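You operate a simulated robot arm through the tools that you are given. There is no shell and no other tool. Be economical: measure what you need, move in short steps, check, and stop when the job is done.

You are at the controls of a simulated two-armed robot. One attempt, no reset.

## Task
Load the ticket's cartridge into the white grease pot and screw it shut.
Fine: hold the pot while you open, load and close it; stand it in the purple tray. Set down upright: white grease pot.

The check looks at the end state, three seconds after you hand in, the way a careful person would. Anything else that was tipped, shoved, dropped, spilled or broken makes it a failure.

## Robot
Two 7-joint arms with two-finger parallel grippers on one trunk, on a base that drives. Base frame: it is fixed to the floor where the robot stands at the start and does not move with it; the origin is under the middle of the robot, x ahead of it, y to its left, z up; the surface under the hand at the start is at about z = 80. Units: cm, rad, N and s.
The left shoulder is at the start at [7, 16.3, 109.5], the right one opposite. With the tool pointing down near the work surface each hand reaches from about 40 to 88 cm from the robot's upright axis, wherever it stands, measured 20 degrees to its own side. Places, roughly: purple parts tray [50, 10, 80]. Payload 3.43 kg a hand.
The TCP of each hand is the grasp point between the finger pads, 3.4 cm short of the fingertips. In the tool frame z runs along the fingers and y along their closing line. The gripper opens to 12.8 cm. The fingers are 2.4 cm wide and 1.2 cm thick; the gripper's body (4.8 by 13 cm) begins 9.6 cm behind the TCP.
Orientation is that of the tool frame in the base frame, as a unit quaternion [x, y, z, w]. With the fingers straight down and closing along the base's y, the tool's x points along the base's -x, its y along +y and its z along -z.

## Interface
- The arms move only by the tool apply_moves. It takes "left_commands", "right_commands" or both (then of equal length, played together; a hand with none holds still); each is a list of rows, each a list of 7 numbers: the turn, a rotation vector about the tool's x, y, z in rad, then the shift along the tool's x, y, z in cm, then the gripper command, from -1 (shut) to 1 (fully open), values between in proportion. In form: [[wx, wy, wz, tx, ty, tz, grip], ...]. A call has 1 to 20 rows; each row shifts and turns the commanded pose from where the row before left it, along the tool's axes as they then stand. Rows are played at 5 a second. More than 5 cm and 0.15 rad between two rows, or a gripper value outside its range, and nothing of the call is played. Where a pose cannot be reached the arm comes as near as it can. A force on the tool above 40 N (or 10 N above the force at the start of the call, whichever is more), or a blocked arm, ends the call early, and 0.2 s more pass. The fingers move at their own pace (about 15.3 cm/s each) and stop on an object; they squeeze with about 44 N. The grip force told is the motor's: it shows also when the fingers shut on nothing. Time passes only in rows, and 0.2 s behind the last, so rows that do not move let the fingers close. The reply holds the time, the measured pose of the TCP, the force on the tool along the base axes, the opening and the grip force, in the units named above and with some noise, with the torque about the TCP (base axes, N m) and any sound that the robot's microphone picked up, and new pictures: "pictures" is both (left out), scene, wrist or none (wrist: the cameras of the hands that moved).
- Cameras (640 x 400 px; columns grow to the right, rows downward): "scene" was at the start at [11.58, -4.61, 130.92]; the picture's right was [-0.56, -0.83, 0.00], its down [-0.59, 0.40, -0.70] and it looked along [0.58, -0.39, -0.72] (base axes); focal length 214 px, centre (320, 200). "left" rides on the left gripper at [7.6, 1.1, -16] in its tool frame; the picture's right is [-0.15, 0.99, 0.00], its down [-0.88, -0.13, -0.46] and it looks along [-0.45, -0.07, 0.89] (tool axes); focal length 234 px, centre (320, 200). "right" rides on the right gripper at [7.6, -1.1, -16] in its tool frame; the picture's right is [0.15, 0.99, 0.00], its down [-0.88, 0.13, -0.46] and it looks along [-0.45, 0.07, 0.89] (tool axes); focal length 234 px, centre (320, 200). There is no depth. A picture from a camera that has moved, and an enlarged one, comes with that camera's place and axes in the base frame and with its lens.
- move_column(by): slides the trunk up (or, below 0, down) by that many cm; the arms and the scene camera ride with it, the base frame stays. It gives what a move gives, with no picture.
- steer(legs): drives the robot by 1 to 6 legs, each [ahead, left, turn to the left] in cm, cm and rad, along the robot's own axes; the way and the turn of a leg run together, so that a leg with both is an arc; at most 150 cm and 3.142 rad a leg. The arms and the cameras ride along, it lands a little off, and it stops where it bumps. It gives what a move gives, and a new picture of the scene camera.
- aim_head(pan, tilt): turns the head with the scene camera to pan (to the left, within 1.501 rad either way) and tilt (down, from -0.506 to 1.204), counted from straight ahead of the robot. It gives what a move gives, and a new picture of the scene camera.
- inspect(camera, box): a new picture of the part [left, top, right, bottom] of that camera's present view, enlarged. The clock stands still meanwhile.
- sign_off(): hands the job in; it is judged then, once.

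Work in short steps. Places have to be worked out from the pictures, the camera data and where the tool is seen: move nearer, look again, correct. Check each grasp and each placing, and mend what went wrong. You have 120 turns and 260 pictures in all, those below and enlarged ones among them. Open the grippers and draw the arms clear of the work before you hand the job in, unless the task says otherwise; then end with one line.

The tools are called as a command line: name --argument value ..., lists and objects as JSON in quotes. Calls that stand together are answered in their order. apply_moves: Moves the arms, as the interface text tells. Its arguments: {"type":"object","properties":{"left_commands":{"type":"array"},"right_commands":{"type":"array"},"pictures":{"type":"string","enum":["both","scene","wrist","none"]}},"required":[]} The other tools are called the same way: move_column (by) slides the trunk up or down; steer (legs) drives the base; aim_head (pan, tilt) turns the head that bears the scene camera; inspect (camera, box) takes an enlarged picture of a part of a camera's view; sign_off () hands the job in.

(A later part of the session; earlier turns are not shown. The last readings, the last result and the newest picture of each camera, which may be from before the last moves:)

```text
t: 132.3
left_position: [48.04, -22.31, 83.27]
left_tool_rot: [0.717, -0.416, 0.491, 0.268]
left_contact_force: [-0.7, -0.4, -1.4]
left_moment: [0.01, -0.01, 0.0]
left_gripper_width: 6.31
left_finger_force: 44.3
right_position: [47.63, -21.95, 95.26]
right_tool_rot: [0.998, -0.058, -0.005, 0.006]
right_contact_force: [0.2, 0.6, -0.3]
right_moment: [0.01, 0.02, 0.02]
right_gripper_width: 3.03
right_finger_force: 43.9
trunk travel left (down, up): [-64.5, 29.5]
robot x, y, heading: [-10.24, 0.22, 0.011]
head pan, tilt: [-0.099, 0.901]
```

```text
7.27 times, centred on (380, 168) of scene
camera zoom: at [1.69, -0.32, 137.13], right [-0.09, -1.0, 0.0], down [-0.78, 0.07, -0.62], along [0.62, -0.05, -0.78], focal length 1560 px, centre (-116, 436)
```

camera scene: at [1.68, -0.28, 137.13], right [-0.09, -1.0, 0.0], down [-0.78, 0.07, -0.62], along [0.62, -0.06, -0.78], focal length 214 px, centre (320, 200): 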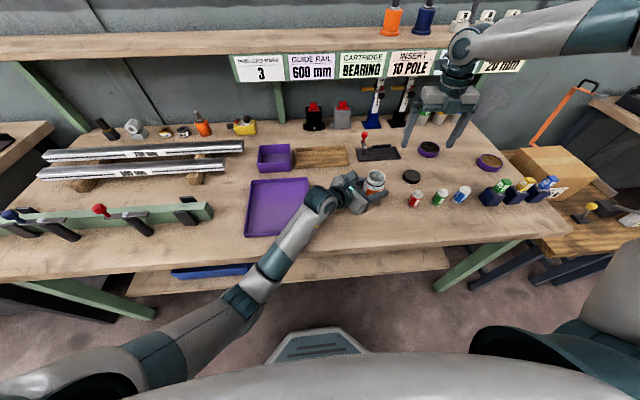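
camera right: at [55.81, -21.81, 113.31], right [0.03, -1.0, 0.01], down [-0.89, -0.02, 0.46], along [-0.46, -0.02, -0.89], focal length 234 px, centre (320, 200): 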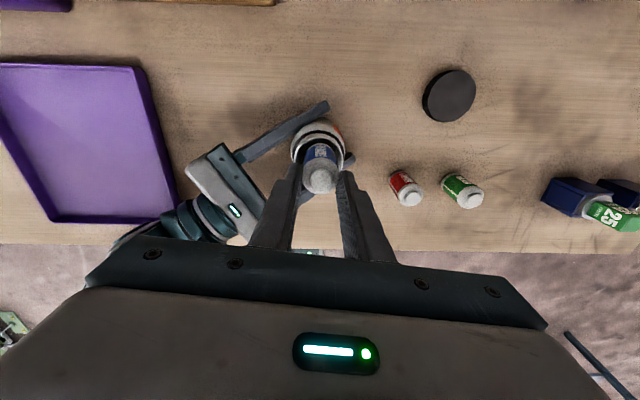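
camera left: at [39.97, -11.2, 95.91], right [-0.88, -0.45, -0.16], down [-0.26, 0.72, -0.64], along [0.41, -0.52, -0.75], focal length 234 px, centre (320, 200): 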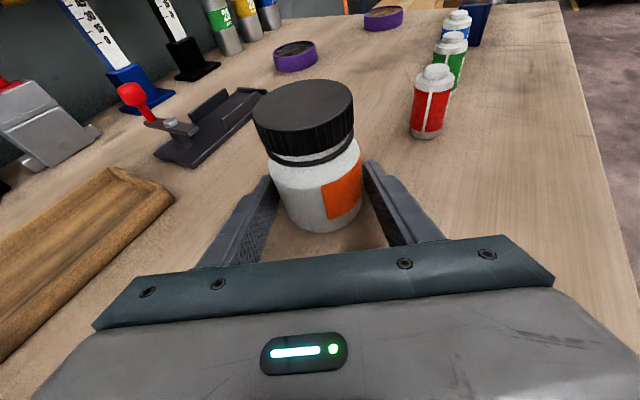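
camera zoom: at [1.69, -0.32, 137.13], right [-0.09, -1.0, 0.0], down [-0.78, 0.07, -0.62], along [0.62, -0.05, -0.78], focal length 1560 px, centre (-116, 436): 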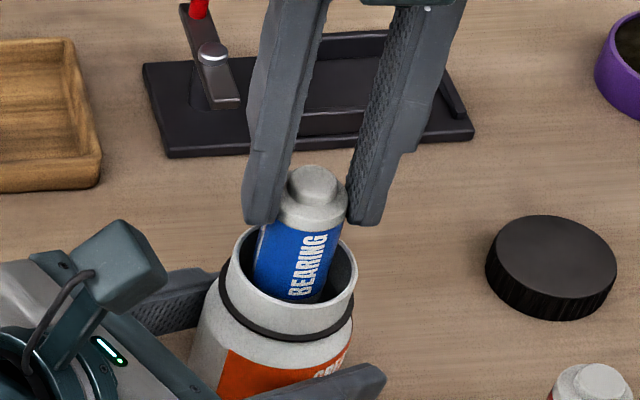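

It's entering cleanly with no contact. I'll make a small centring shift and lower until the fingertips are just above the rim.

apply_moves --right_commands '[[0, 0, 0, -0.15, 0.1, 0.8, -1], [0, 0, 0, 0, 0, 0.8, -1], [0, 0, 0, 0, 0, 0.8, -1], [0, 0, 0, 0, 0, 0.5, -1], [0, 0, 0, 0, 0, 0, -1]]' --pictures "none"

inspect --camera "left" --box '[240, 50, 400, 210]'

inspect --camera "scene" --box '[350, 140, 410, 195]'

```text
t: 133.5
left_position: [47.99, -22.31, 83.1]
left_tool_rot: [0.717, -0.417, 0.49, 0.268]
left_contact_force: [1.0, 0.7, -10.0]
left_moment: [-0.28, 0.11, -0.02]
left_gripper_width: 6.29
left_finger_force: 44.1
right_position: [47.49, -21.98, 92.52]
right_tool_rot: [0.998, -0.059, -0.005, 0.005]
right_contact_force: [-0.9, -0.7, 7.7]
right_moment: [0.2, -0.05, 0.01]
right_gripper_width: 3.04
right_finger_force: 44.2
trunk travel left (down, up): [-64.5, 29.5]
robot x, y, heading: [-10.63, 0.18, 0.013]
head pan, tilt: [-0.099, 0.901]
```

```text
2.50 times, centred on (320, 130) of left
camera zoom: at [40.75, -12.75, 96.27], right [-0.88, -0.45, -0.16], down [-0.26, 0.72, -0.64], along [0.41, -0.52, -0.75], focal length 585 px, centre (320, 375)
```

zoom: 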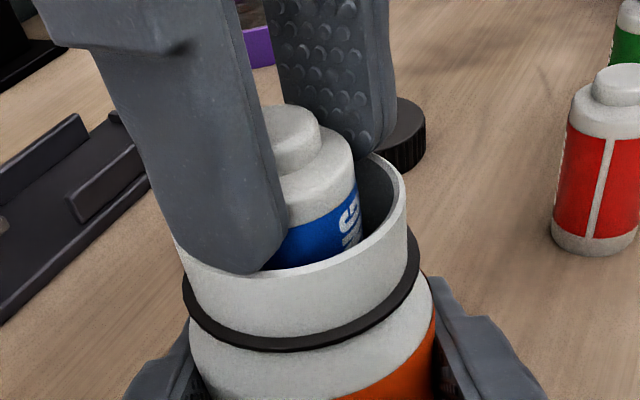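

```text
7.27 times, centred on (380, 168) of scene
camera zoom: at [1.68, -0.35, 137.15], right [-0.09, -1.0, 0.0], down [-0.78, 0.07, -0.62], along [0.62, -0.05, -0.78], focal length 1560 px, centre (-116, 436)
```

zoom: 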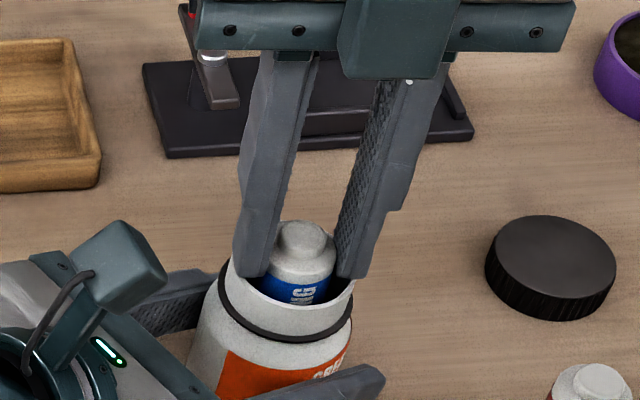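

A light 8 N contact, with the fingertips on the rim or the cartridge on the bottom. I'll back off 0.15 cm and release.

apply_moves --right_commands '[[0, 0, 0, 0, 0, -0.15, -1], [0, 0, 0, 0, 0, 0, -0.45], [0, 0, 0, 0, 0, 0, -0.3], [0, 0, 0, 0, 0, -1, -0.3], [0, 0, 0, 0, 0, -3, -0.2], [0, 0, 0, 0, 0, -3, 0]]' --pictures "none"

inspect --camera "left" --box '[240, 50, 400, 210]'

inspect --camera "right" --box '[220, 80, 420, 220]'

```text
t: 134.9
left_position: [48.0, -22.45, 83.23]
left_tool_rot: [0.717, -0.417, 0.49, 0.268]
left_contact_force: [0.6, 0.0, -2.6]
left_moment: [-0.01, 0.0, -0.03]
left_gripper_width: 6.31
left_finger_force: 43.8
right_position: [47.45, -21.79, 99.42]
right_tool_rot: [0.998, -0.058, -0.005, 0.006]
right_contact_force: [0.1, -0.8, 0.2]
right_moment: [0.01, 0.02, 0.01]
right_gripper_width: 6.4
right_finger_force: 0.0
trunk travel left (down, up): [-64.5, 29.5]
robot x, y, heading: [-10.33, 0.59, 0.013]
head pan, tilt: [-0.099, 0.901]
```

```text
2.50 times, centred on (320, 130) of left
camera zoom: at [40.73, -12.73, 96.31], right [-0.88, -0.45, -0.16], down [-0.26, 0.72, -0.64], along [0.41, -0.52, -0.75], focal length 585 px, centre (320, 375)
```

zoom: 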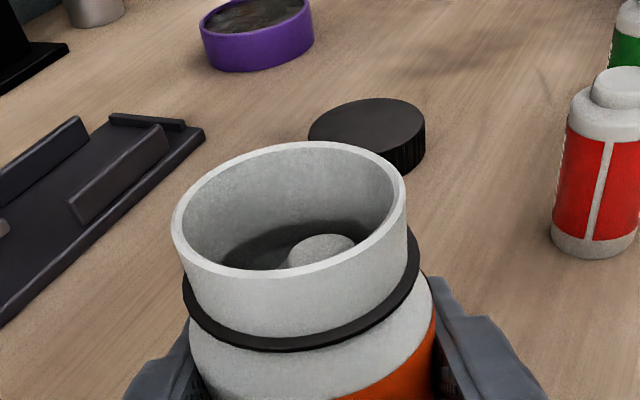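

```text
2.86 times, centred on (320, 150) of right
camera zoom: at [55.29, -21.44, 115.46], right [0.03, -1.0, 0.01], down [-0.89, -0.02, 0.46], along [-0.46, -0.02, -0.89], focal length 669 px, centre (320, 343)
```

zoom: 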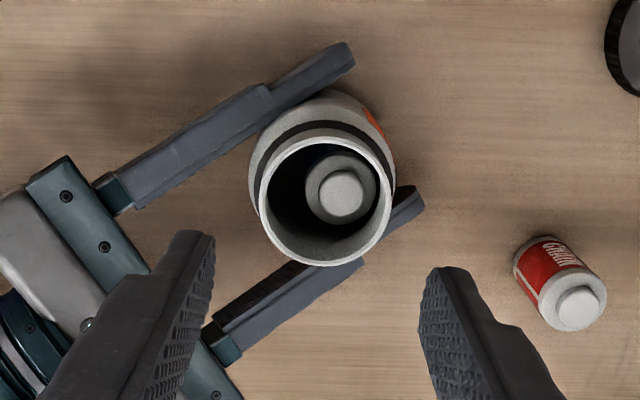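

The cartridge stands upright inside the pot. Now I'll go back above the lid at (54, -38.4).

apply_moves --right_commands '[[0, 0, 0, 2.1, 3.945, 0, 0.3], [0, 0, 0, 2.1, 3.945, 0, 0.3], [0, 0, 0, 2.1, 3.945, 0, 0.3], [0, 0, 0, 2.1, 3.945, 0, 0.3], [0, 0, 0, 0, 0, 4, 0.3], [0, 0, 0, 0, 0, 3, 0.3], [0, 0, 0, 0, 0, 0, 0.3]]' --pictures "wrist"

```text
t: 136.5
left_position: [48.01, -22.19, 83.17]
left_tool_rot: [0.717, -0.418, 0.49, 0.269]
left_contact_force: [0.4, 1.0, -1.7]
left_moment: [0.03, 0.02, 0.0]
left_gripper_width: 6.3
left_finger_force: 44.4
right_position: [54.21, -38.53, 92.42]
right_tool_rot: [0.998, -0.058, -0.005, 0.006]
right_contact_force: [-1.2, -0.4, -0.2]
right_moment: [-0.04, 0.01, 0.03]
right_gripper_width: 8.36
right_finger_force: 0.1
trunk travel left (down, up): [-64.5, 29.5]
robot x, y, heading: [-10.35, 0.39, 0.01]
head pan, tilt: [-0.099, 0.901]
camera right: at [62.03, -38.28, 108.5], right [0.03, -1.0, 0.01], down [-0.89, -0.02, 0.46], along [-0.46, -0.02, -0.89], focal length 234 px, centre (320, 200)
```

right: 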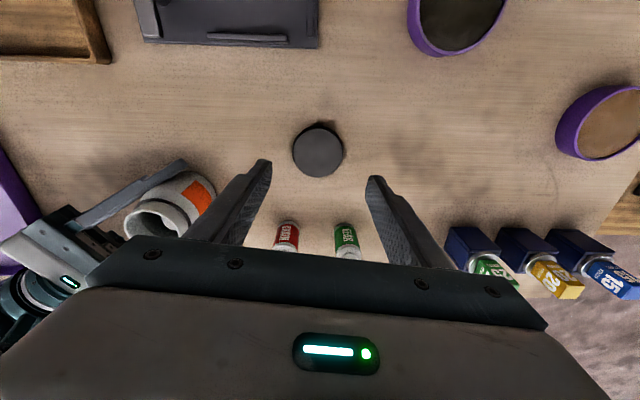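

apply_moves --right_commands '[[0, 0, 0, 0.1, -0.15, 3, 0.3], [0, 0, 0, 0, 0, 3, 0.3], [0, 0, 0, 0, 0, 2.4, 0.3], [0, 0, 0, 0, 0, 0, 0.1]]' --pictures "wrist"

inspect --camera "scene" --box '[380, 140, 460, 200]'

```text
t: 137.5
left_position: [47.98, -22.35, 83.25]
left_tool_rot: [0.717, -0.417, 0.49, 0.268]
left_contact_force: [0.7, 0.1, -1.9]
left_moment: [-0.01, -0.04, 0.0]
left_gripper_width: 6.31
left_finger_force: 44.8
right_position: [54.15, -38.54, 84.18]
right_tool_rot: [0.998, -0.059, -0.004, 0.006]
right_contact_force: [-0.2, -0.6, 0.1]
right_moment: [-0.01, -0.03, -0.01]
right_gripper_width: 7.05
right_finger_force: 0.0
trunk travel left (down, up): [-64.5, 29.5]
robot x, y, heading: [-10.06, 0.55, 0.009]
head pan, tilt: [-0.099, 0.901]
camera right: at [61.99, -38.12, 100.23], right [0.03, -1.0, 0.01], down [-0.89, -0.02, 0.46], along [-0.46, -0.02, -0.89], focal length 234 px, centre (320, 200)
```

right: 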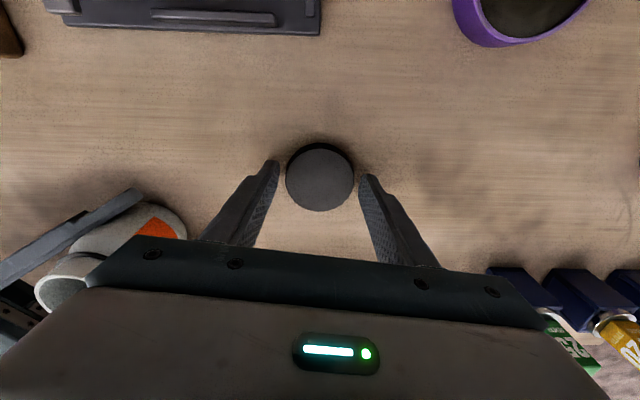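

```text
6.67 times, centred on (420, 170) of scene
camera zoom: at [1.68, -0.32, 137.13], right [-0.09, -1.0, 0.0], down [-0.78, 0.07, -0.62], along [0.62, -0.05, -0.78], focal length 1430 px, centre (-347, 400)
```

zoom: 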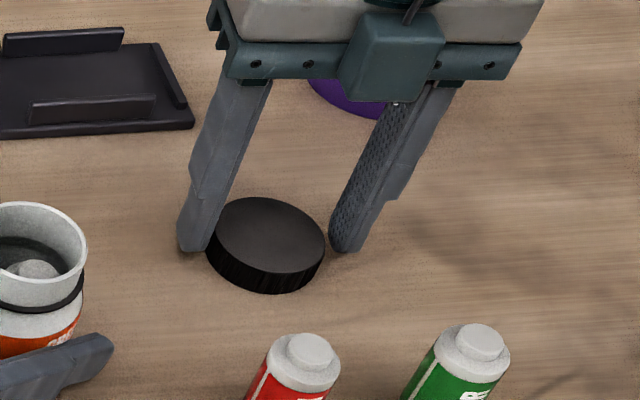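

The wrist view says the lid is about 0.3 cm off along tool x. I'll correct by 0.25 and grip it slightly higher than before.

apply_moves --right_commands '[[0, 0, 0, 0.25, 0, 0, 0.1], [0, 0, 0, 0, 0, 0, -0.05], [0, 0, 0, 0, 0, 0, -1], [0, 0, 0, 0, 0, 0, -1], [0, 0, 0, 0, 0, -1, -1], [0, 0, 0, 0, 0, -4, -1], [0, 0, 0, 0, 0, -4, -1], [0, 0, 0, 0, 0, -4, -1], [0, 0, 0, 0, 0, 0, -1]]' --pictures "wrist"

```text
t: 139.5
left_position: [47.94, -22.25, 83.23]
left_tool_rot: [0.717, -0.417, 0.491, 0.267]
left_contact_force: [0.3, 0.5, -1.9]
left_moment: [0.03, -0.03, 0.02]
left_gripper_width: 6.32
left_finger_force: 43.8
right_position: [54.49, -38.7, 97.07]
right_tool_rot: [0.998, -0.059, -0.005, 0.006]
right_contact_force: [-0.1, 0.5, 0.4]
right_moment: [0.0, 0.01, -0.01]
right_gripper_width: 5.61
right_finger_force: 43.9
trunk travel left (down, up): [-64.5, 29.5]
robot x, y, heading: [-10.12, 0.38, 0.01]
head pan, tilt: [-0.099, 0.901]
camera right: at [62.33, -38.42, 113.14], right [0.03, -1.0, 0.01], down [-0.89, -0.02, 0.46], along [-0.46, -0.02, -0.89], focal length 234 px, centre (320, 200)
```

right: 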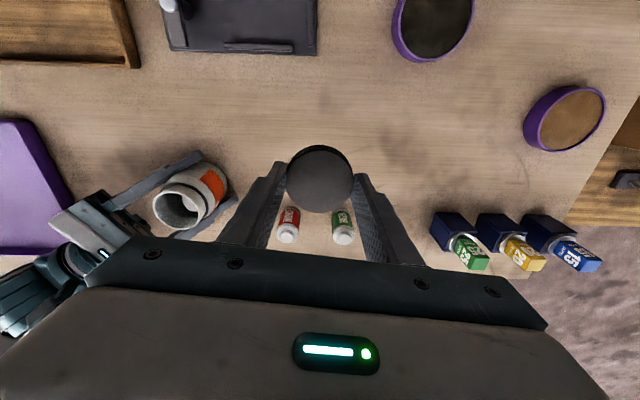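

Lid gripped (5.61 cm) and level. I'll carry it above the pot at (47.9, -22.05).

apply_moves --right_commands '[[0, 0, 0, -2.13, -3.94, 0, -1], [0, 0, 0, -2.13, -3.94, 0, -1], [0, 0, 0, -2.13, -3.94, 0, -1], [0, 0, 0, -2.13, -3.94, 0, -1], [0, 0, 0, 0, 0, 1.5, -1], [0, 0, 0, 0, 0, 0, -1]]' --pictures "wrist"

inspect --camera "left" --box '[200, 0, 420, 220]'

inspect --camera "scene" --box '[350, 140, 410, 195]'

```text
t: 140.9
left_position: [47.95, -22.18, 83.19]
left_tool_rot: [0.717, -0.417, 0.491, 0.268]
left_contact_force: [-0.6, -0.9, -2.0]
left_moment: [-0.03, 0.01, 0.01]
left_gripper_width: 6.3
left_finger_force: 43.8
right_position: [47.71, -21.82, 95.57]
right_tool_rot: [0.998, -0.058, -0.005, 0.007]
right_contact_force: [0.2, 0.3, -0.7]
right_moment: [-0.01, 0.01, -0.04]
right_gripper_width: 5.63
right_finger_force: 44.2
trunk travel left (down, up): [-64.5, 29.5]
robot x, y, heading: [-10.47, 0.45, 0.011]
head pan, tilt: [-0.099, 0.901]
camera right: at [55.59, -21.57, 111.61], right [0.03, -1.0, 0.01], down [-0.89, -0.02, 0.47], along [-0.46, -0.02, -0.89], focal length 234 px, centre (320, 200)
```

right: 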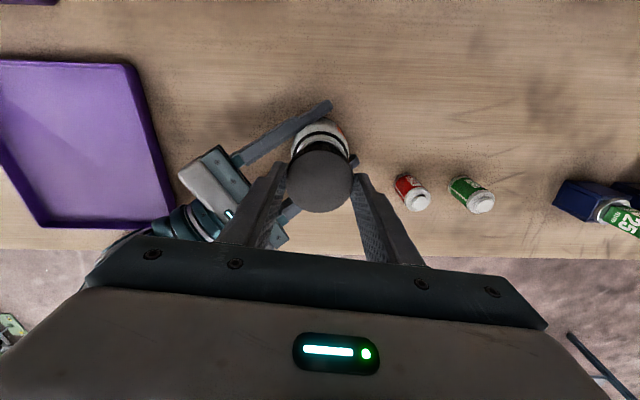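

```text
1.82 times, centred on (310, 110) of left
camera zoom: at [40.73, -12.71, 96.31], right [-0.88, -0.45, -0.16], down [-0.26, 0.72, -0.64], along [0.41, -0.52, -0.75], focal length 426 px, centre (338, 364)
```

zoom: 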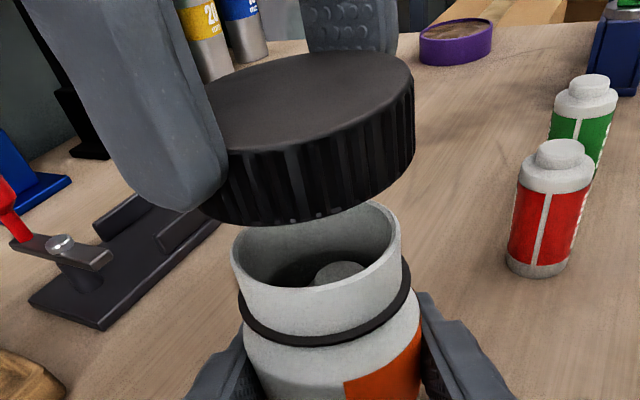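

```text
7.27 times, centred on (380, 168) of scene
camera zoom: at [1.69, -0.3, 137.13], right [-0.09, -1.0, 0.0], down [-0.78, 0.07, -0.62], along [0.62, -0.05, -0.78], focal length 1560 px, centre (-116, 436)
```

zoom: 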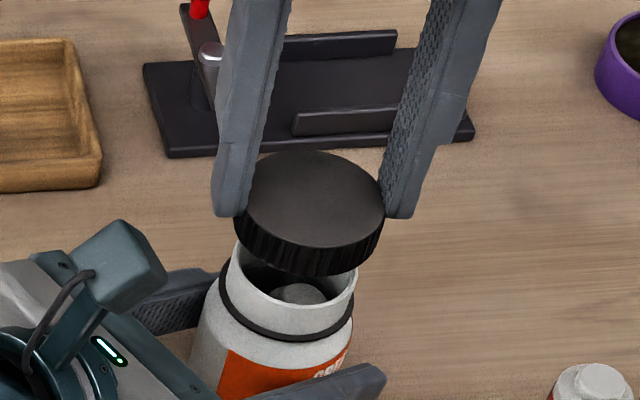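

The lid is nearly over the neck. I'll shift by (0.2, -0.24) in base axes and lower it onto the neck gently.

apply_moves --right_commands '[[0, 0, 0, 0.23, 0.2, 1, -1], [0, 0, 0, 0, 0, 1, -1], [0, 0, 0, 0, 0, 0.8, -1], [0, 0, 0, 0, 0, 0, -1]]' --pictures "none"

inspect --camera "left" --box '[220, 60, 400, 240]'

inspect --camera "scene" --box '[350, 140, 410, 195]'

```text
t: 141.9
left_position: [47.9, -22.36, 83.33]
left_tool_rot: [0.716, -0.418, 0.491, 0.269]
left_contact_force: [-1.6, -3.2, -1.7]
left_moment: [0.19, -0.06, 0.02]
left_gripper_width: 6.31
left_finger_force: 44.6
right_position: [48.09, -22.27, 92.67]
right_tool_rot: [0.998, -0.057, -0.005, 0.006]
right_contact_force: [0.7, 2.8, -0.5]
right_moment: [0.14, -0.04, -0.05]
right_gripper_width: 5.63
right_finger_force: 44.0
trunk travel left (down, up): [-64.5, 29.5]
robot x, y, heading: [-10.61, 0.11, 0.014]
head pan, tilt: [-0.099, 0.901]
```

```text
2.22 times, centred on (310, 150) of left
camera zoom: at [40.68, -12.74, 96.32], right [-0.88, -0.45, -0.16], down [-0.26, 0.72, -0.64], along [0.41, -0.52, -0.75], focal length 520 px, centre (342, 311)
```

zoom: 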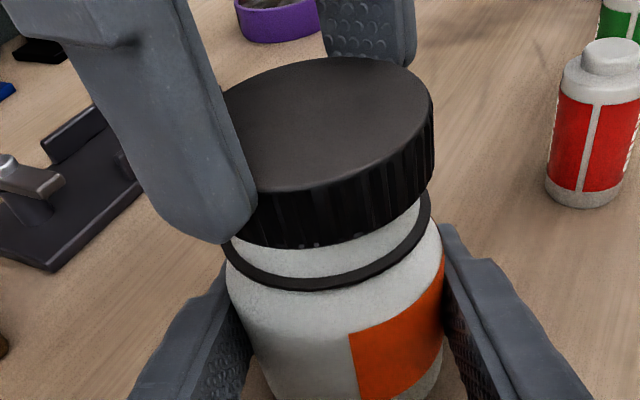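

```text
7.27 times, centred on (380, 168) of scene
camera zoom: at [1.72, -0.27, 137.11], right [-0.09, -1.0, 0.0], down [-0.78, 0.07, -0.62], along [0.62, -0.05, -0.78], focal length 1560 px, centre (-116, 436)
```

zoom: 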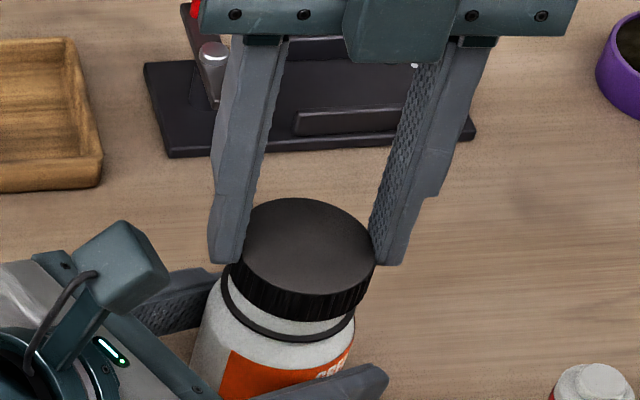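

The lid has slid over the neck with only 3 N of side contact. I'll ease it down until it meets the thread.

apply_moves --right_commands '[[0, 0, 0, -0.02, -0.06, 0.2, -1], [0, 0, 0, 0, 0, 0.2, -1], [0, 0, 0, 0, 0, 0.2, -1], [0, 0, 0, 0, 0, 0, -1]]' --pictures "none"

```text
t: 142.9
left_position: [48.02, -22.35, 83.27]
left_tool_rot: [0.717, -0.417, 0.49, 0.268]
left_contact_force: [-3.6, -2.8, -3.9]
left_moment: [0.12, -0.18, 0.02]
left_gripper_width: 6.3
left_finger_force: 43.5
right_position: [47.89, -22.28, 92.18]
right_tool_rot: [0.998, -0.058, -0.005, 0.007]
right_contact_force: [3.3, 3.2, 2.4]
right_moment: [0.18, -0.15, -0.02]
right_gripper_width: 5.62
right_finger_force: 44.2
trunk travel left (down, up): [-64.5, 29.5]
robot x, y, heading: [-10.13, 0.52, 0.012]
head pan, tilt: [-0.099, 0.901]
```

Light vertical contact. I'll start screwing clockwise (positive about tool z) with a matching slow feed.

apply_moves --right_commands '[[0, 0, 0, 0, 0, 0.1, -1], [0, 0, 0.14, 0.03, -0.03, 0.016, -1], [0, 0, 0.14, 0, 0, 0.016, -1], [0, 0, 0.14, 0, 0, 0.016, -1], [0, 0, 0.14, 0, 0, 0.016, -1], [0, 0, 0.14, 0, 0, 0.016, -1], [0, 0, 0.14, 0, 0, 0.016, -1], [0, 0, 0.14, 0, 0, 0.016, -1]]' --pictures "none"

inspect --camera "left" --box '[220, 60, 400, 240]'

```text
t: 144.7
left_position: [47.91, -22.33, 83.17]
left_tool_rot: [0.718, -0.416, 0.49, 0.267]
left_contact_force: [-4.3, 3.2, -4.1]
left_moment: [-1.12, -0.28, -0.02]
left_gripper_width: 6.31
left_finger_force: 44.0
right_position: [47.9, -22.19, 91.93]
right_tool_rot: [0.853, -0.522, -0.001, 0.007]
right_contact_force: [3.8, -3.1, 1.7]
right_moment: [0.84, -0.18, 0.02]
right_gripper_width: 5.63
right_finger_force: 44.1
trunk travel left (down, up): [-64.5, 29.5]
robot x, y, heading: [-10.81, 0.46, 0.011]
head pan, tilt: [-0.099, 0.901]
```

```text
2.22 times, centred on (310, 150) of left
camera zoom: at [40.75, -12.75, 96.28], right [-0.88, -0.45, -0.16], down [-0.26, 0.72, -0.64], along [0.41, -0.52, -0.75], focal length 520 px, centre (342, 311)
```

zoom: 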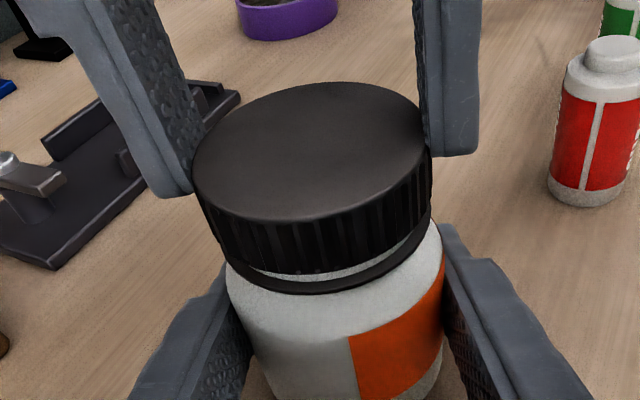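

The lid is going down evenly and the gap is shrinking. Continuing clockwise.

apply_moves --right_commands '[[0, 0, 0.14, 0, 0, 0.016, -1], [0, 0, 0.14, 0, 0, 0.016, -1], [0, 0, 0.14, 0, 0, 0.016, -1], [0, 0, 0.14, 0, 0, 0.016, -1], [0, 0, 0.14, 0, 0, 0.016, -1], [0, 0, 0.14, 0, 0, 0.016, -1], [0, 0, 0.14, 0, 0, 0.016, -1], [0, 0, 0.14, 0, 0, 0.016, -1]]' --pictures "none"

inspect --camera "left" --box '[220, 60, 400, 240]'

```text
t: 146.5
left_position: [48.08, -22.24, 83.29]
left_tool_rot: [0.717, -0.417, 0.49, 0.267]
left_contact_force: [27.4, -0.5, -12.4]
left_moment: [-0.97, 1.34, -0.08]
left_gripper_width: 6.3
left_finger_force: 43.7
right_position: [47.61, -22.02, 91.86]
right_tool_rot: [-0.446, 0.895, -0.001, -0.008]
right_contact_force: [-27.0, -0.4, 11.5]
right_moment: [0.96, 1.01, 0.01]
right_gripper_width: 5.62
right_finger_force: 44.1
trunk travel left (down, up): [-64.5, 29.5]
robot x, y, heading: [-10.68, 0.33, 0.005]
head pan, tilt: [-0.099, 0.901]
```

```text
2.22 times, centred on (310, 150) of left
camera zoom: at [40.78, -12.73, 96.28], right [-0.88, -0.46, -0.16], down [-0.26, 0.72, -0.64], along [0.41, -0.52, -0.75], focal length 520 px, centre (342, 311)
```

zoom: 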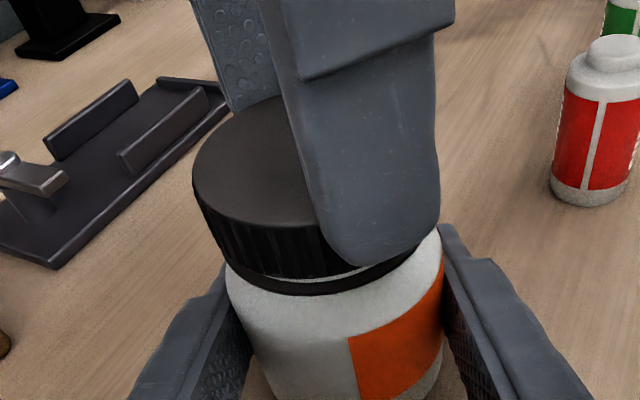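

I'll relieve the side load, ease the feed and continue.

apply_moves --right_commands '[[0, 0, 0, 0.15, 0.2, -0.08, -1], [0, 0, 0.14, 0, 0, 0.014, -1], [0, 0, 0.14, 0, 0, 0.014, -1], [0, 0, 0.14, 0, 0, 0.014, -1], [0, 0, 0.14, 0, 0, 0.014, -1], [0, 0, 0.14, 0, 0, 0.014, -1], [0, 0, 0.14, 0, 0, 0.014, -1], [0, 0, 0.14, 0, 0, 0.014, -1]]' --pictures "none"

inspect --camera "left" --box '[220, 60, 400, 240]'

```text
t: 148.3
left_position: [47.97, -22.27, 83.26]
left_tool_rot: [0.717, -0.417, 0.49, 0.268]
left_contact_force: [24.2, -14.1, -7.9]
left_moment: [-0.25, 1.27, -0.05]
left_gripper_width: 6.29
left_finger_force: 44.5
right_position: [47.56, -22.01, 91.83]
right_tool_rot: [0.028, 1.0, -0.005, -0.006]
right_contact_force: [-23.7, 14.6, 6.6]
right_moment: [1.46, 0.72, 0.03]
right_gripper_width: 5.59
right_finger_force: 44.0
trunk travel left (down, up): [-64.5, 29.5]
robot x, y, heading: [-10.87, 0.12, 0.013]
head pan, tilt: [-0.099, 0.901]
```

```text
2.22 times, centred on (310, 150) of left
camera zoom: at [40.74, -12.72, 96.33], right [-0.88, -0.45, -0.16], down [-0.26, 0.72, -0.64], along [0.41, -0.52, -0.75], focal length 520 px, centre (342, 311)
```

zoom: 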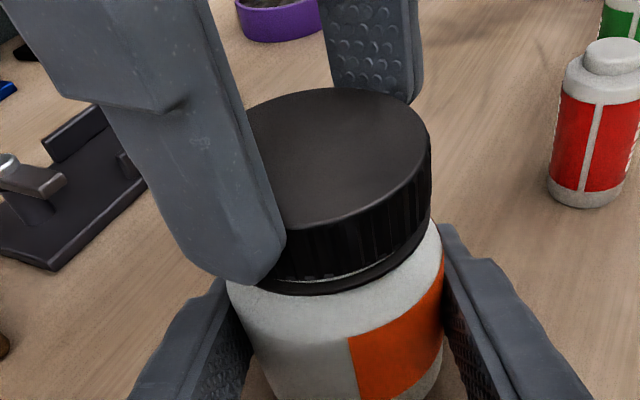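

Only a thin gap remains. I'll relieve the side load and keep turning until the torque rises.

apply_moves --right_commands '[[0, 0, 0, 0.22, 0.12, -0.04, -1], [0, 0, 0.14, 0, 0, 0.014, -1], [0, 0, 0.14, 0, 0, 0.014, -1], [0, 0, 0.14, 0, 0, 0.014, -1], [0, 0, 0.14, 0, 0, 0.014, -1], [0, 0, 0.14, 0, 0, 0.014, -1], [0, 0, 0.14, 0, 0, 0.014, -1], [0, 0, 0.14, 0, 0, 0.014, -1]]' --pictures "none"

inspect --camera "left" --box '[220, 60, 400, 240]'

```text
t: 150.1
left_position: [47.95, -22.39, 83.27]
left_tool_rot: [0.717, -0.418, 0.49, 0.269]
left_contact_force: [-14.3, -11.0, 1.3]
left_moment: [-0.37, -0.54, 0.05]
left_gripper_width: 6.32
left_finger_force: 43.7
right_position: [47.38, -21.9, 91.84]
right_tool_rot: [0.496, 0.869, -0.007, 0.0]
right_contact_force: [14.6, 13.4, -4.7]
right_moment: [1.48, -0.72, 0.09]
right_gripper_width: 5.61
right_finger_force: 44.1
trunk travel left (down, up): [-64.5, 29.5]
robot x, y, heading: [-10.77, 0.61, 0.011]
head pan, tilt: [-0.099, 0.901]
```

```text
2.22 times, centred on (310, 150) of left
camera zoom: at [40.67, -12.76, 96.33], right [-0.88, -0.45, -0.16], down [-0.26, 0.72, -0.64], along [0.41, -0.52, -0.75], focal length 520 px, centre (342, 311)
```

zoom: 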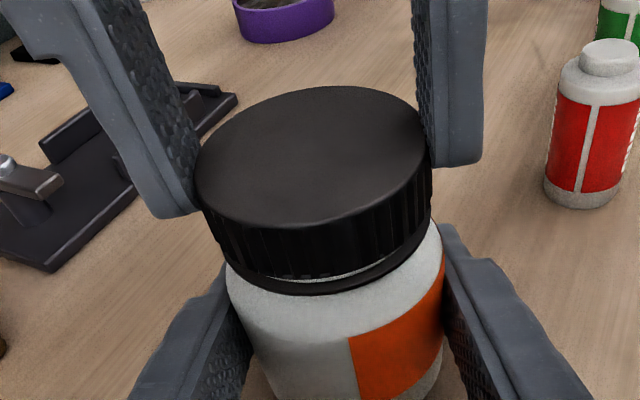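

Torque is still low and a thin gap remains, so a second stroke is needed. I'll release, rewind the hand and regrip.

apply_moves --right_commands '[[0, 0, 0, 0.04, 0.19, 0, -1], [0, 0, 0, 0, 0, 0, 0.0], [0, 0, 0, 0, 0, 0, 0.25], [0, 0, -0.149, 0, 0, 0, 0.25], [0, 0, -0.149, 0, 0, 0, 0.25], [0, 0, -0.149, 0, 0, 0, 0.25], [0, 0, -0.149, 0, 0, 0, 0.25], [0, 0, -0.149, 0, 0, 0, 0.25], [0, 0, -0.149, 0, 0, 0, 0.25], [0, 0, -0.149, 0, 0, 0, 0.25], [0, 0, -0.149, 0, 0, 0, 0.25], [0, 0, -0.149, 0, 0, 0, 0.25], [0, 0, -0.149, 0, 0, 0, 0.25], [0, 0, -0.149, 0, 0, 0, 0.25], [0, 0, -0.149, 0, 0, 0, 0.25], [0, 0, -0.149, 0, 0, 0, 0.25], [0, 0, -0.149, 0, 0, 0, 0.25], [0, 0, -0.149, 0, 0, 0, 0.25]]' --pictures "none"

apply_moves --right_commands '[[0, 0, -0.149, 0, 0, 0, 0.25], [0, 0, -0.149, 0, 0, 0, 0.25], [0, 0, -0.149, 0, 0, 0, 0.25], [0, 0, -0.149, 0, 0, 0, 0.25], [0, 0, -0.149, 0, 0, 0, 0.25], [0, 0, -0.149, 0, 0, 0, 0.25], [0, 0, -0.149, 0, 0, 0, 0.25], [0, 0, -0.149, 0, 0, 0, 0.25], [0, 0, -0.149, 0, 0, 0, 0.25], [0, 0, 0, 0, 0, 0, 0.25]]' --pictures "wrist"

inspect --camera "left" --box '[220, 60, 400, 240]'

```text
t: 153.9
left_position: [48.08, -22.29, 83.16]
left_tool_rot: [0.717, -0.417, 0.491, 0.268]
left_contact_force: [-0.8, 0.0, -1.1]
left_moment: [0.0, 0.0, -0.01]
left_gripper_width: 6.32
left_finger_force: 44.1
right_position: [47.62, -21.86, 91.92]
right_tool_rot: [-0.566, 0.824, -0.001, -0.008]
right_contact_force: [0.1, 0.9, -0.1]
right_moment: [0.0, 0.01, 0.0]
right_gripper_width: 7.98
right_finger_force: 0.1
trunk travel left (down, up): [-64.5, 29.5]
robot x, y, heading: [-10.59, 0.53, 0.013]
head pan, tilt: [-0.099, 0.901]
```

```text
t: 156.1
left_position: [47.96, -22.27, 83.29]
left_tool_rot: [0.717, -0.416, 0.49, 0.267]
left_contact_force: [0.3, 0.3, -2.0]
left_moment: [0.03, 0.0, 0.0]
left_gripper_width: 6.29
left_finger_force: 44.1
right_position: [47.62, -21.87, 91.77]
right_tool_rot: [0.956, -0.294, -0.003, 0.006]
right_contact_force: [1.3, -0.6, -0.5]
right_moment: [-0.03, 0.0, -0.02]
right_gripper_width: 7.99
right_finger_force: 0.1
trunk travel left (down, up): [-64.5, 29.5]
robot x, y, heading: [-10.28, 0.6, 0.011]
head pan, tilt: [-0.099, 0.901]
camera right: at [54.59, -25.1, 107.91], right [-0.43, -0.9, 0.01], down [-0.8, 0.39, 0.46], along [-0.42, 0.19, -0.89], focal length 234 px, centre (320, 200)
```

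right: 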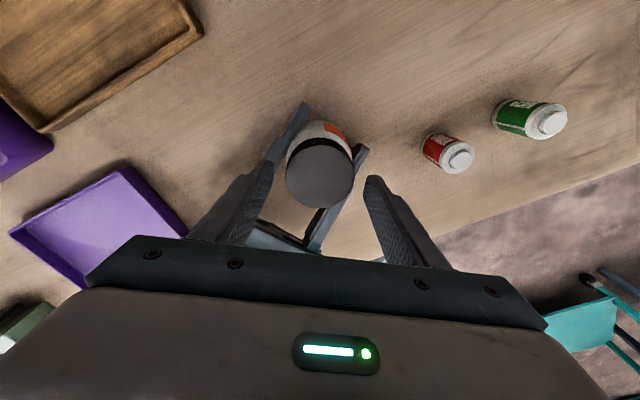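

```text
2.22 times, centred on (310, 150) of left
camera zoom: at [40.73, -12.74, 96.31], right [-0.88, -0.45, -0.16], down [-0.26, 0.72, -0.64], along [0.41, -0.52, -0.75], focal length 520 px, centre (342, 311)
```

zoom: 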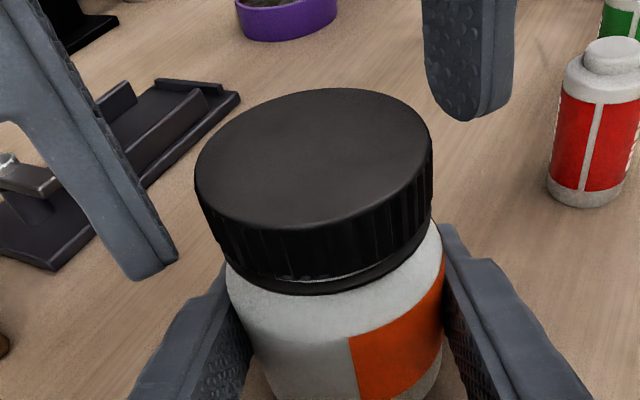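

The lid is down and the fingers are too high on it now. I'll shift +0.38 in tool x, lower 1.6 cm, grip and tighten.

apply_moves --right_commands '[[0, 0, 0, 0.38, 0.03, 0.8, 0.25], [0, 0, 0, 0, 0, 0.8, 0.25], [0, 0, 0, 0, 0, 0, 0.0], [0, 0, 0, 0, 0, 0, -1], [0, 0, 0, 0, 0, 0, -1], [0, 0, 0, 0, 0, 0, -1], [0, 0, 0.12, 0, 0, 0.01, -1], [0, 0, 0.12, 0, 0, 0.01, -1], [0, 0, 0.12, 0, 0, 0.01, -1], [0, 0, 0.12, 0, 0, 0.01, -1], [0, 0, 0.12, 0, 0, 0.01, -1], [0, 0, 0.12, 0, 0, 0.01, -1]]' --pictures "none"

inspect --camera "left" --box '[220, 60, 400, 240]'

```text
t: 158.7
left_position: [48.15, -22.35, 83.21]
left_tool_rot: [0.717, -0.417, 0.49, 0.268]
left_contact_force: [7.9, -7.7, -10.6]
left_moment: [-0.7, 1.3, -0.57]
left_gripper_width: 6.33
left_finger_force: 44.0
right_position: [47.81, -22.05, 90.2]
right_tool_rot: [0.79, -0.613, -0.001, 0.007]
right_contact_force: [-7.7, 6.7, 7.7]
right_moment: [1.18, -0.76, 0.55]
right_gripper_width: 5.7
right_finger_force: 44.4
trunk travel left (down, up): [-64.5, 29.5]
robot x, y, heading: [-10.66, 0.56, 0.011]
head pan, tilt: [-0.099, 0.901]
```

```text
2.22 times, centred on (310, 150) of left
camera zoom: at [40.74, -12.74, 96.29], right [-0.88, -0.45, -0.16], down [-0.26, 0.72, -0.64], along [0.41, -0.52, -0.75], focal length 520 px, centre (342, 311)
```

zoom: 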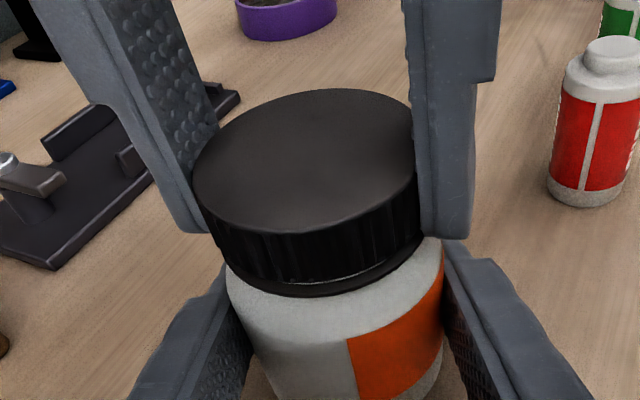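

Torque is rising, 0.55 N m, and the lid is nearly flush. I'll tighten a bit more and watch that the pot doesn't turn.

apply_moves --right_commands '[[0, 0, 0.12, 0, 0, 0, -1], [0, 0, 0.12, 0, 0, 0, -1], [0, 0, 0.12, 0, 0, 0, -1], [0, 0, 0.12, 0, 0, 0, -1]]' --pictures "none"

inspect --camera "left" --box '[220, 60, 400, 240]'

```text
t: 159.7
left_position: [48.01, -22.21, 83.16]
left_tool_rot: [0.717, -0.417, 0.49, 0.269]
left_contact_force: [16.6, 9.1, -4.6]
left_moment: [-0.88, 2.04, -1.29]
left_gripper_width: 6.37
left_finger_force: 43.8
right_position: [47.69, -22.28, 90.26]
right_tool_rot: [-0.621, 0.784, 0.0, -0.008]
right_contact_force: [-16.0, -10.3, 8.2]
right_moment: [0.14, -0.78, 1.27]
right_gripper_width: 5.71
right_finger_force: 44.1
trunk travel left (down, up): [-64.5, 29.5]
robot x, y, heading: [-10.56, 0.27, 0.01]
head pan, tilt: [-0.099, 0.901]
```

```text
2.22 times, centred on (310, 150) of left
camera zoom: at [40.78, -12.72, 96.29], right [-0.88, -0.46, -0.16], down [-0.26, 0.72, -0.64], along [0.41, -0.52, -0.75], focal length 520 px, centre (342, 311)
```

zoom: 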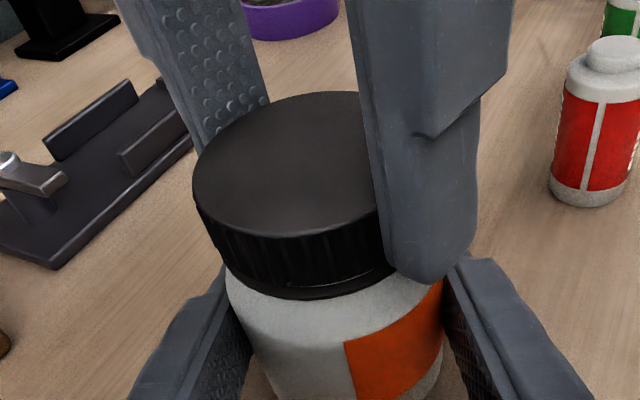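

Torque is 1.3 N m and the lid is flush against the collar. I'll add one last nudge with the side load relieved, then check.

apply_moves --right_commands '[[0, 0, 0.1, 0.15, 0.05, 0, -1], [0, 0, 0.1, 0, 0, 0, -1], [0, 0, 0, 0, 0, 0, -1]]' --pictures "none"

inspect --camera "left" --box '[250, 110, 400, 200]'

```text
t: 160.5
left_position: [48.02, -22.38, 83.26]
left_tool_rot: [0.718, -0.417, 0.49, 0.266]
left_contact_force: [24.3, 6.9, -9.4]
left_moment: [-0.28, 1.67, -0.98]
left_gripper_width: 6.38
left_finger_force: 44.2
right_position: [47.7, -22.29, 90.17]
right_tool_rot: [-0.54, 0.842, -0.001, -0.008]
right_contact_force: [-23.4, -6.2, 9.1]
right_moment: [-0.13, 0.01, 0.94]
right_gripper_width: 5.64
right_finger_force: 44.0
trunk travel left (down, up): [-64.5, 29.5]
robot x, y, heading: [-10.61, 0.55, 0.01]
head pan, tilt: [-0.099, 0.901]
```

```text
4.27 times, centred on (325, 155) of left
camera zoom: at [40.76, -12.73, 96.28], right [-0.88, -0.45, -0.16], down [-0.26, 0.72, -0.64], along [0.41, -0.52, -0.75], focal length 999 px, centre (299, 392)
```

zoom: 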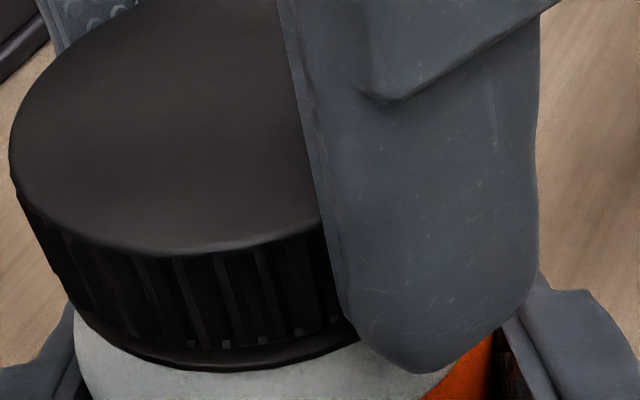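

No gap is left, so the lid is seated tight. I'll release it and withdraw the right hand upward.

apply_moves --right_commands '[[0, 0, 0, 0, 0, 0, 0.0], [0, 0, 0, 0, 0, 0, 0.4], [0, 0, 0, 0, 0, -3, 0.7], [0, 0, 0, 0, 0, -4, 1], [0, 0, 0, 0, 0, -4, 1], [0, 0, 0.149, 0, 0, -4, 1], [0, 0, 0.149, 0, 0, -4, 1], [0, 0, 0.149, 0, 0, 0, 1], [0, 0, 0.149, 0, 0, 0, 1], [0, 0, 0.149, 0, 0, 0, 1], [0, 0, 0.149, 0, 0, 0, 1], [0, 0, 0.149, 0, 0, 0, 1], [0, 0, 0.149, 0, 0, 0, 1], [0, 0, 0, 0, -4, 0, 1], [0, 0, 0, 0, -4, 0, 1], [0, 0, 0, 0, -4, 0, 1], [0, 0, 0, 0, -4, 0, 1]]' --pictures "scene"

inspect --camera "left" --box '[220, 60, 400, 240]'

inspect --camera "scene" --box '[340, 140, 420, 210]'

```text
t: 164.1
left_position: [47.97, -22.32, 83.23]
left_tool_rot: [0.717, -0.416, 0.491, 0.268]
left_contact_force: [0.4, -0.3, -0.9]
left_moment: [0.04, 0.03, 0.02]
left_gripper_width: 6.32
left_finger_force: 44.0
right_position: [47.05, -38.05, 109.36]
right_tool_rot: [0.024, 1.0, -0.005, -0.005]
right_contact_force: [0.4, 0.5, -0.7]
right_moment: [-0.05, 0.02, 0.01]
right_gripper_width: 12.79
right_finger_force: 0.0
trunk travel left (down, up): [-64.5, 29.5]
robot x, y, heading: [-10.83, 0.53, 0.009]
head pan, tilt: [-0.099, 0.901]
camera scene: at [1.7, -0.37, 137.12], right [-0.09, -1.0, 0.0], down [-0.78, 0.07, -0.62], along [0.62, -0.05, -0.78], focal length 214 px, centre (320, 200)
```

scene: 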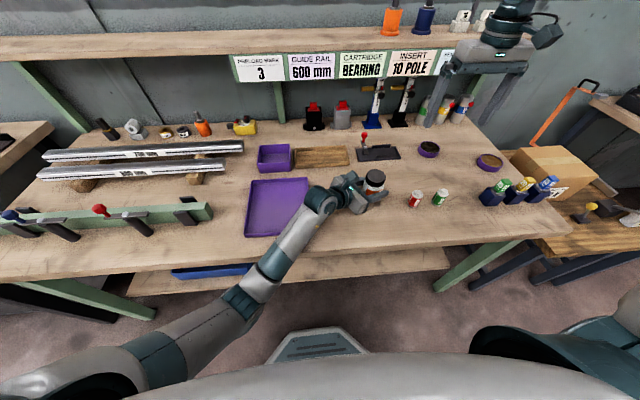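

```text
2.22 times, centred on (310, 150) of left
camera zoom: at [40.74, -12.75, 96.32], right [-0.88, -0.45, -0.16], down [-0.26, 0.72, -0.64], along [0.41, -0.52, -0.75], focal length 520 px, centre (342, 311)
```

zoom: 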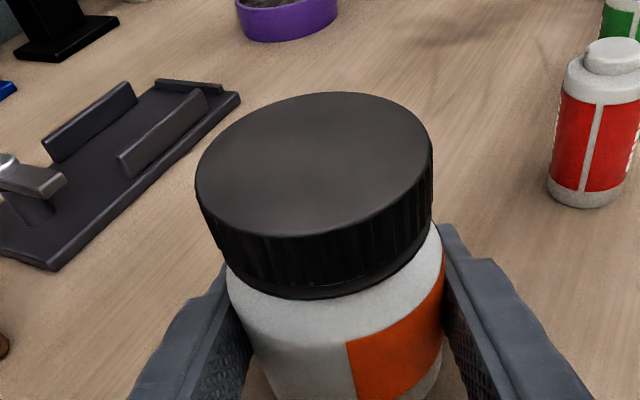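

```text
5.71 times, centred on (380, 175) of scene
camera zoom: at [1.7, -0.37, 137.12], right [-0.09, -1.0, 0.0], down [-0.78, 0.07, -0.62], along [0.62, -0.05, -0.78], focal length 1226 px, centre (-23, 343)
```

zoom: 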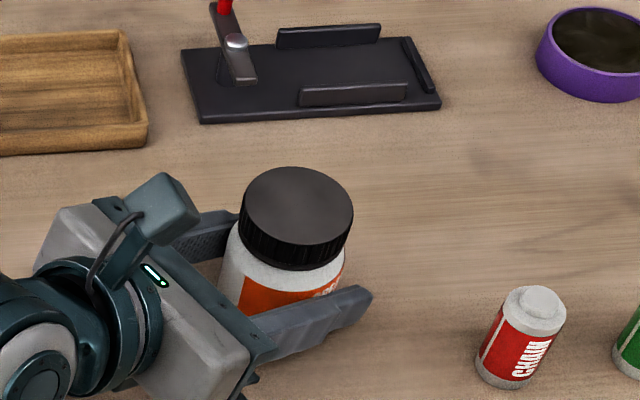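

The pot is closed and clean. I'll lift it 9 cm with the left hand, then drive the base to the left so the pot comes over the purple tray.

apply_moves --left_commands '[[0, 0, 0, 0.46, 0, -0.19, -1], [0, 0, 0, 0.93, 0, -0.375, -1], [0, 0, 0, 1.4, 0, -0.56, -1], [0, 0, 0, 1.86, 0, -0.75, -1], [0, 0, 0, 1.86, 0, -0.75, -1], [0, 0, 0, 1.86, 0, -0.75, -1], [0, 0, 0, 0, 0, 0, -1]]' --pictures "wrist"

inspect --camera "scene" --box '[220, 140, 420, 260]'

```text
t: 165.7
left_position: [47.74, -22.3, 92.32]
left_tool_rot: [0.717, -0.417, 0.49, 0.269]
left_contact_force: [0.2, -0.5, -1.3]
left_moment: [0.0, 0.01, 0.0]
left_gripper_width: 6.34
left_finger_force: 44.1
right_position: [47.08, -38.05, 109.34]
right_tool_rot: [0.025, 1.0, -0.006, -0.005]
right_contact_force: [0.1, -0.3, 0.2]
right_moment: [0.0, 0.01, -0.01]
right_gripper_width: 12.79
right_finger_force: 0.1
trunk travel left (down, up): [-64.5, 29.5]
robot x, y, heading: [-10.68, 0.17, 0.013]
head pan, tilt: [-0.099, 0.901]
camera left: at [40.59, -12.76, 105.4], right [-0.88, -0.45, -0.16], down [-0.26, 0.72, -0.64], along [0.41, -0.52, -0.75], focal length 234 px, centre (320, 200)
```

left: 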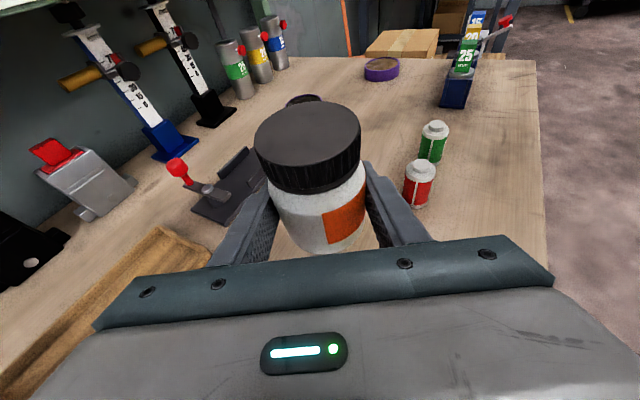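

```text
3.20 times, centred on (320, 200) of scene
camera zoom: at [1.87, -0.3, 137.11], right [-0.09, -1.0, 0.0], down [-0.78, 0.07, -0.62], along [0.62, -0.05, -0.78], focal length 686 px, centre (320, 200)
```

zoom: 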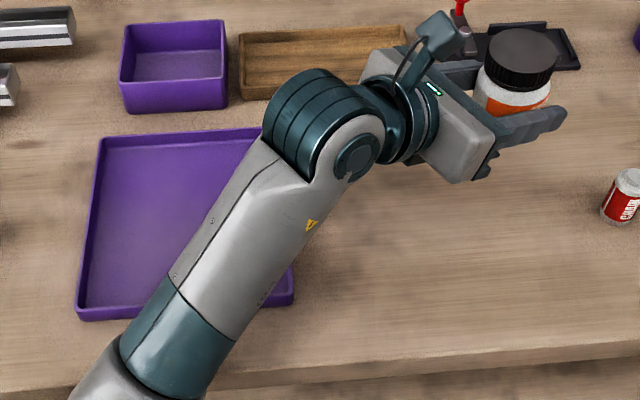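

Now I'll drive left 31 cm with everything held clear above the bench.

steer --legs '[[-1, 31, 0]]'

inspect --camera "left" --box '[0, 0, 640, 400]'

```text
t: 167.8
left_position: [46.51, 8.11, 92.32]
left_tool_rot: [0.717, -0.417, 0.489, 0.269]
left_contact_force: [0.1, 0.1, -2.1]
left_moment: [0.02, -0.01, 0.0]
left_gripper_width: 6.31
left_finger_force: 44.0
right_position: [45.87, -7.46, 109.39]
right_tool_rot: [0.026, 1.0, -0.007, -0.005]
right_contact_force: [0.7, -0.2, 0.3]
right_moment: [0.01, -0.02, 0.0]
right_gripper_width: 12.81
right_finger_force: 0.0
trunk travel left (down, up): [-64.5, 29.5]
robot x, y, heading: [-11.68, 30.94, 0.006]
head pan, tilt: [-0.099, 0.901]
camera scene: at [0.57, 30.32, 137.11], right [-0.09, -1.0, 0.0], down [-0.78, 0.07, -0.62], along [0.62, -0.06, -0.78], focal length 214 px, centre (320, 200)
```

scene: 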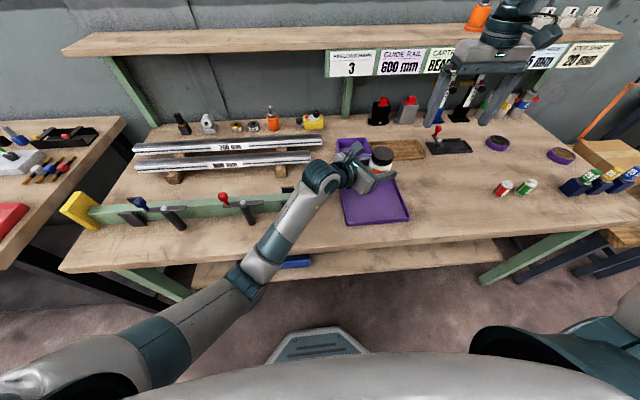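

```text
1.00 times, centred on (320, 200) of left (not enlarged: the box is as wide or as high as the picture)
camera zoom: at [39.26, 17.76, 105.39], right [-0.88, -0.45, -0.16], down [-0.26, 0.72, -0.64], along [0.4, -0.52, -0.75], focal length 234 px, centre (320, 200)
```

zoom: 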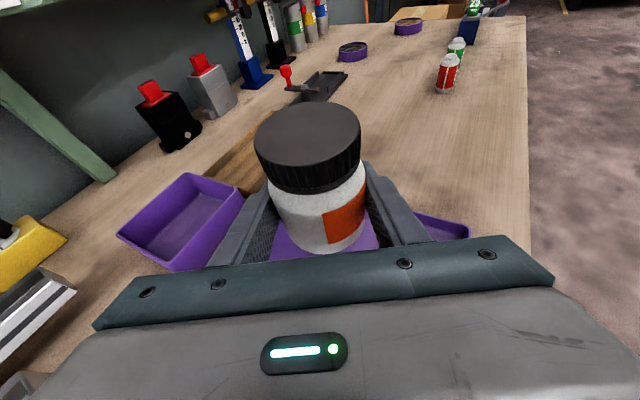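

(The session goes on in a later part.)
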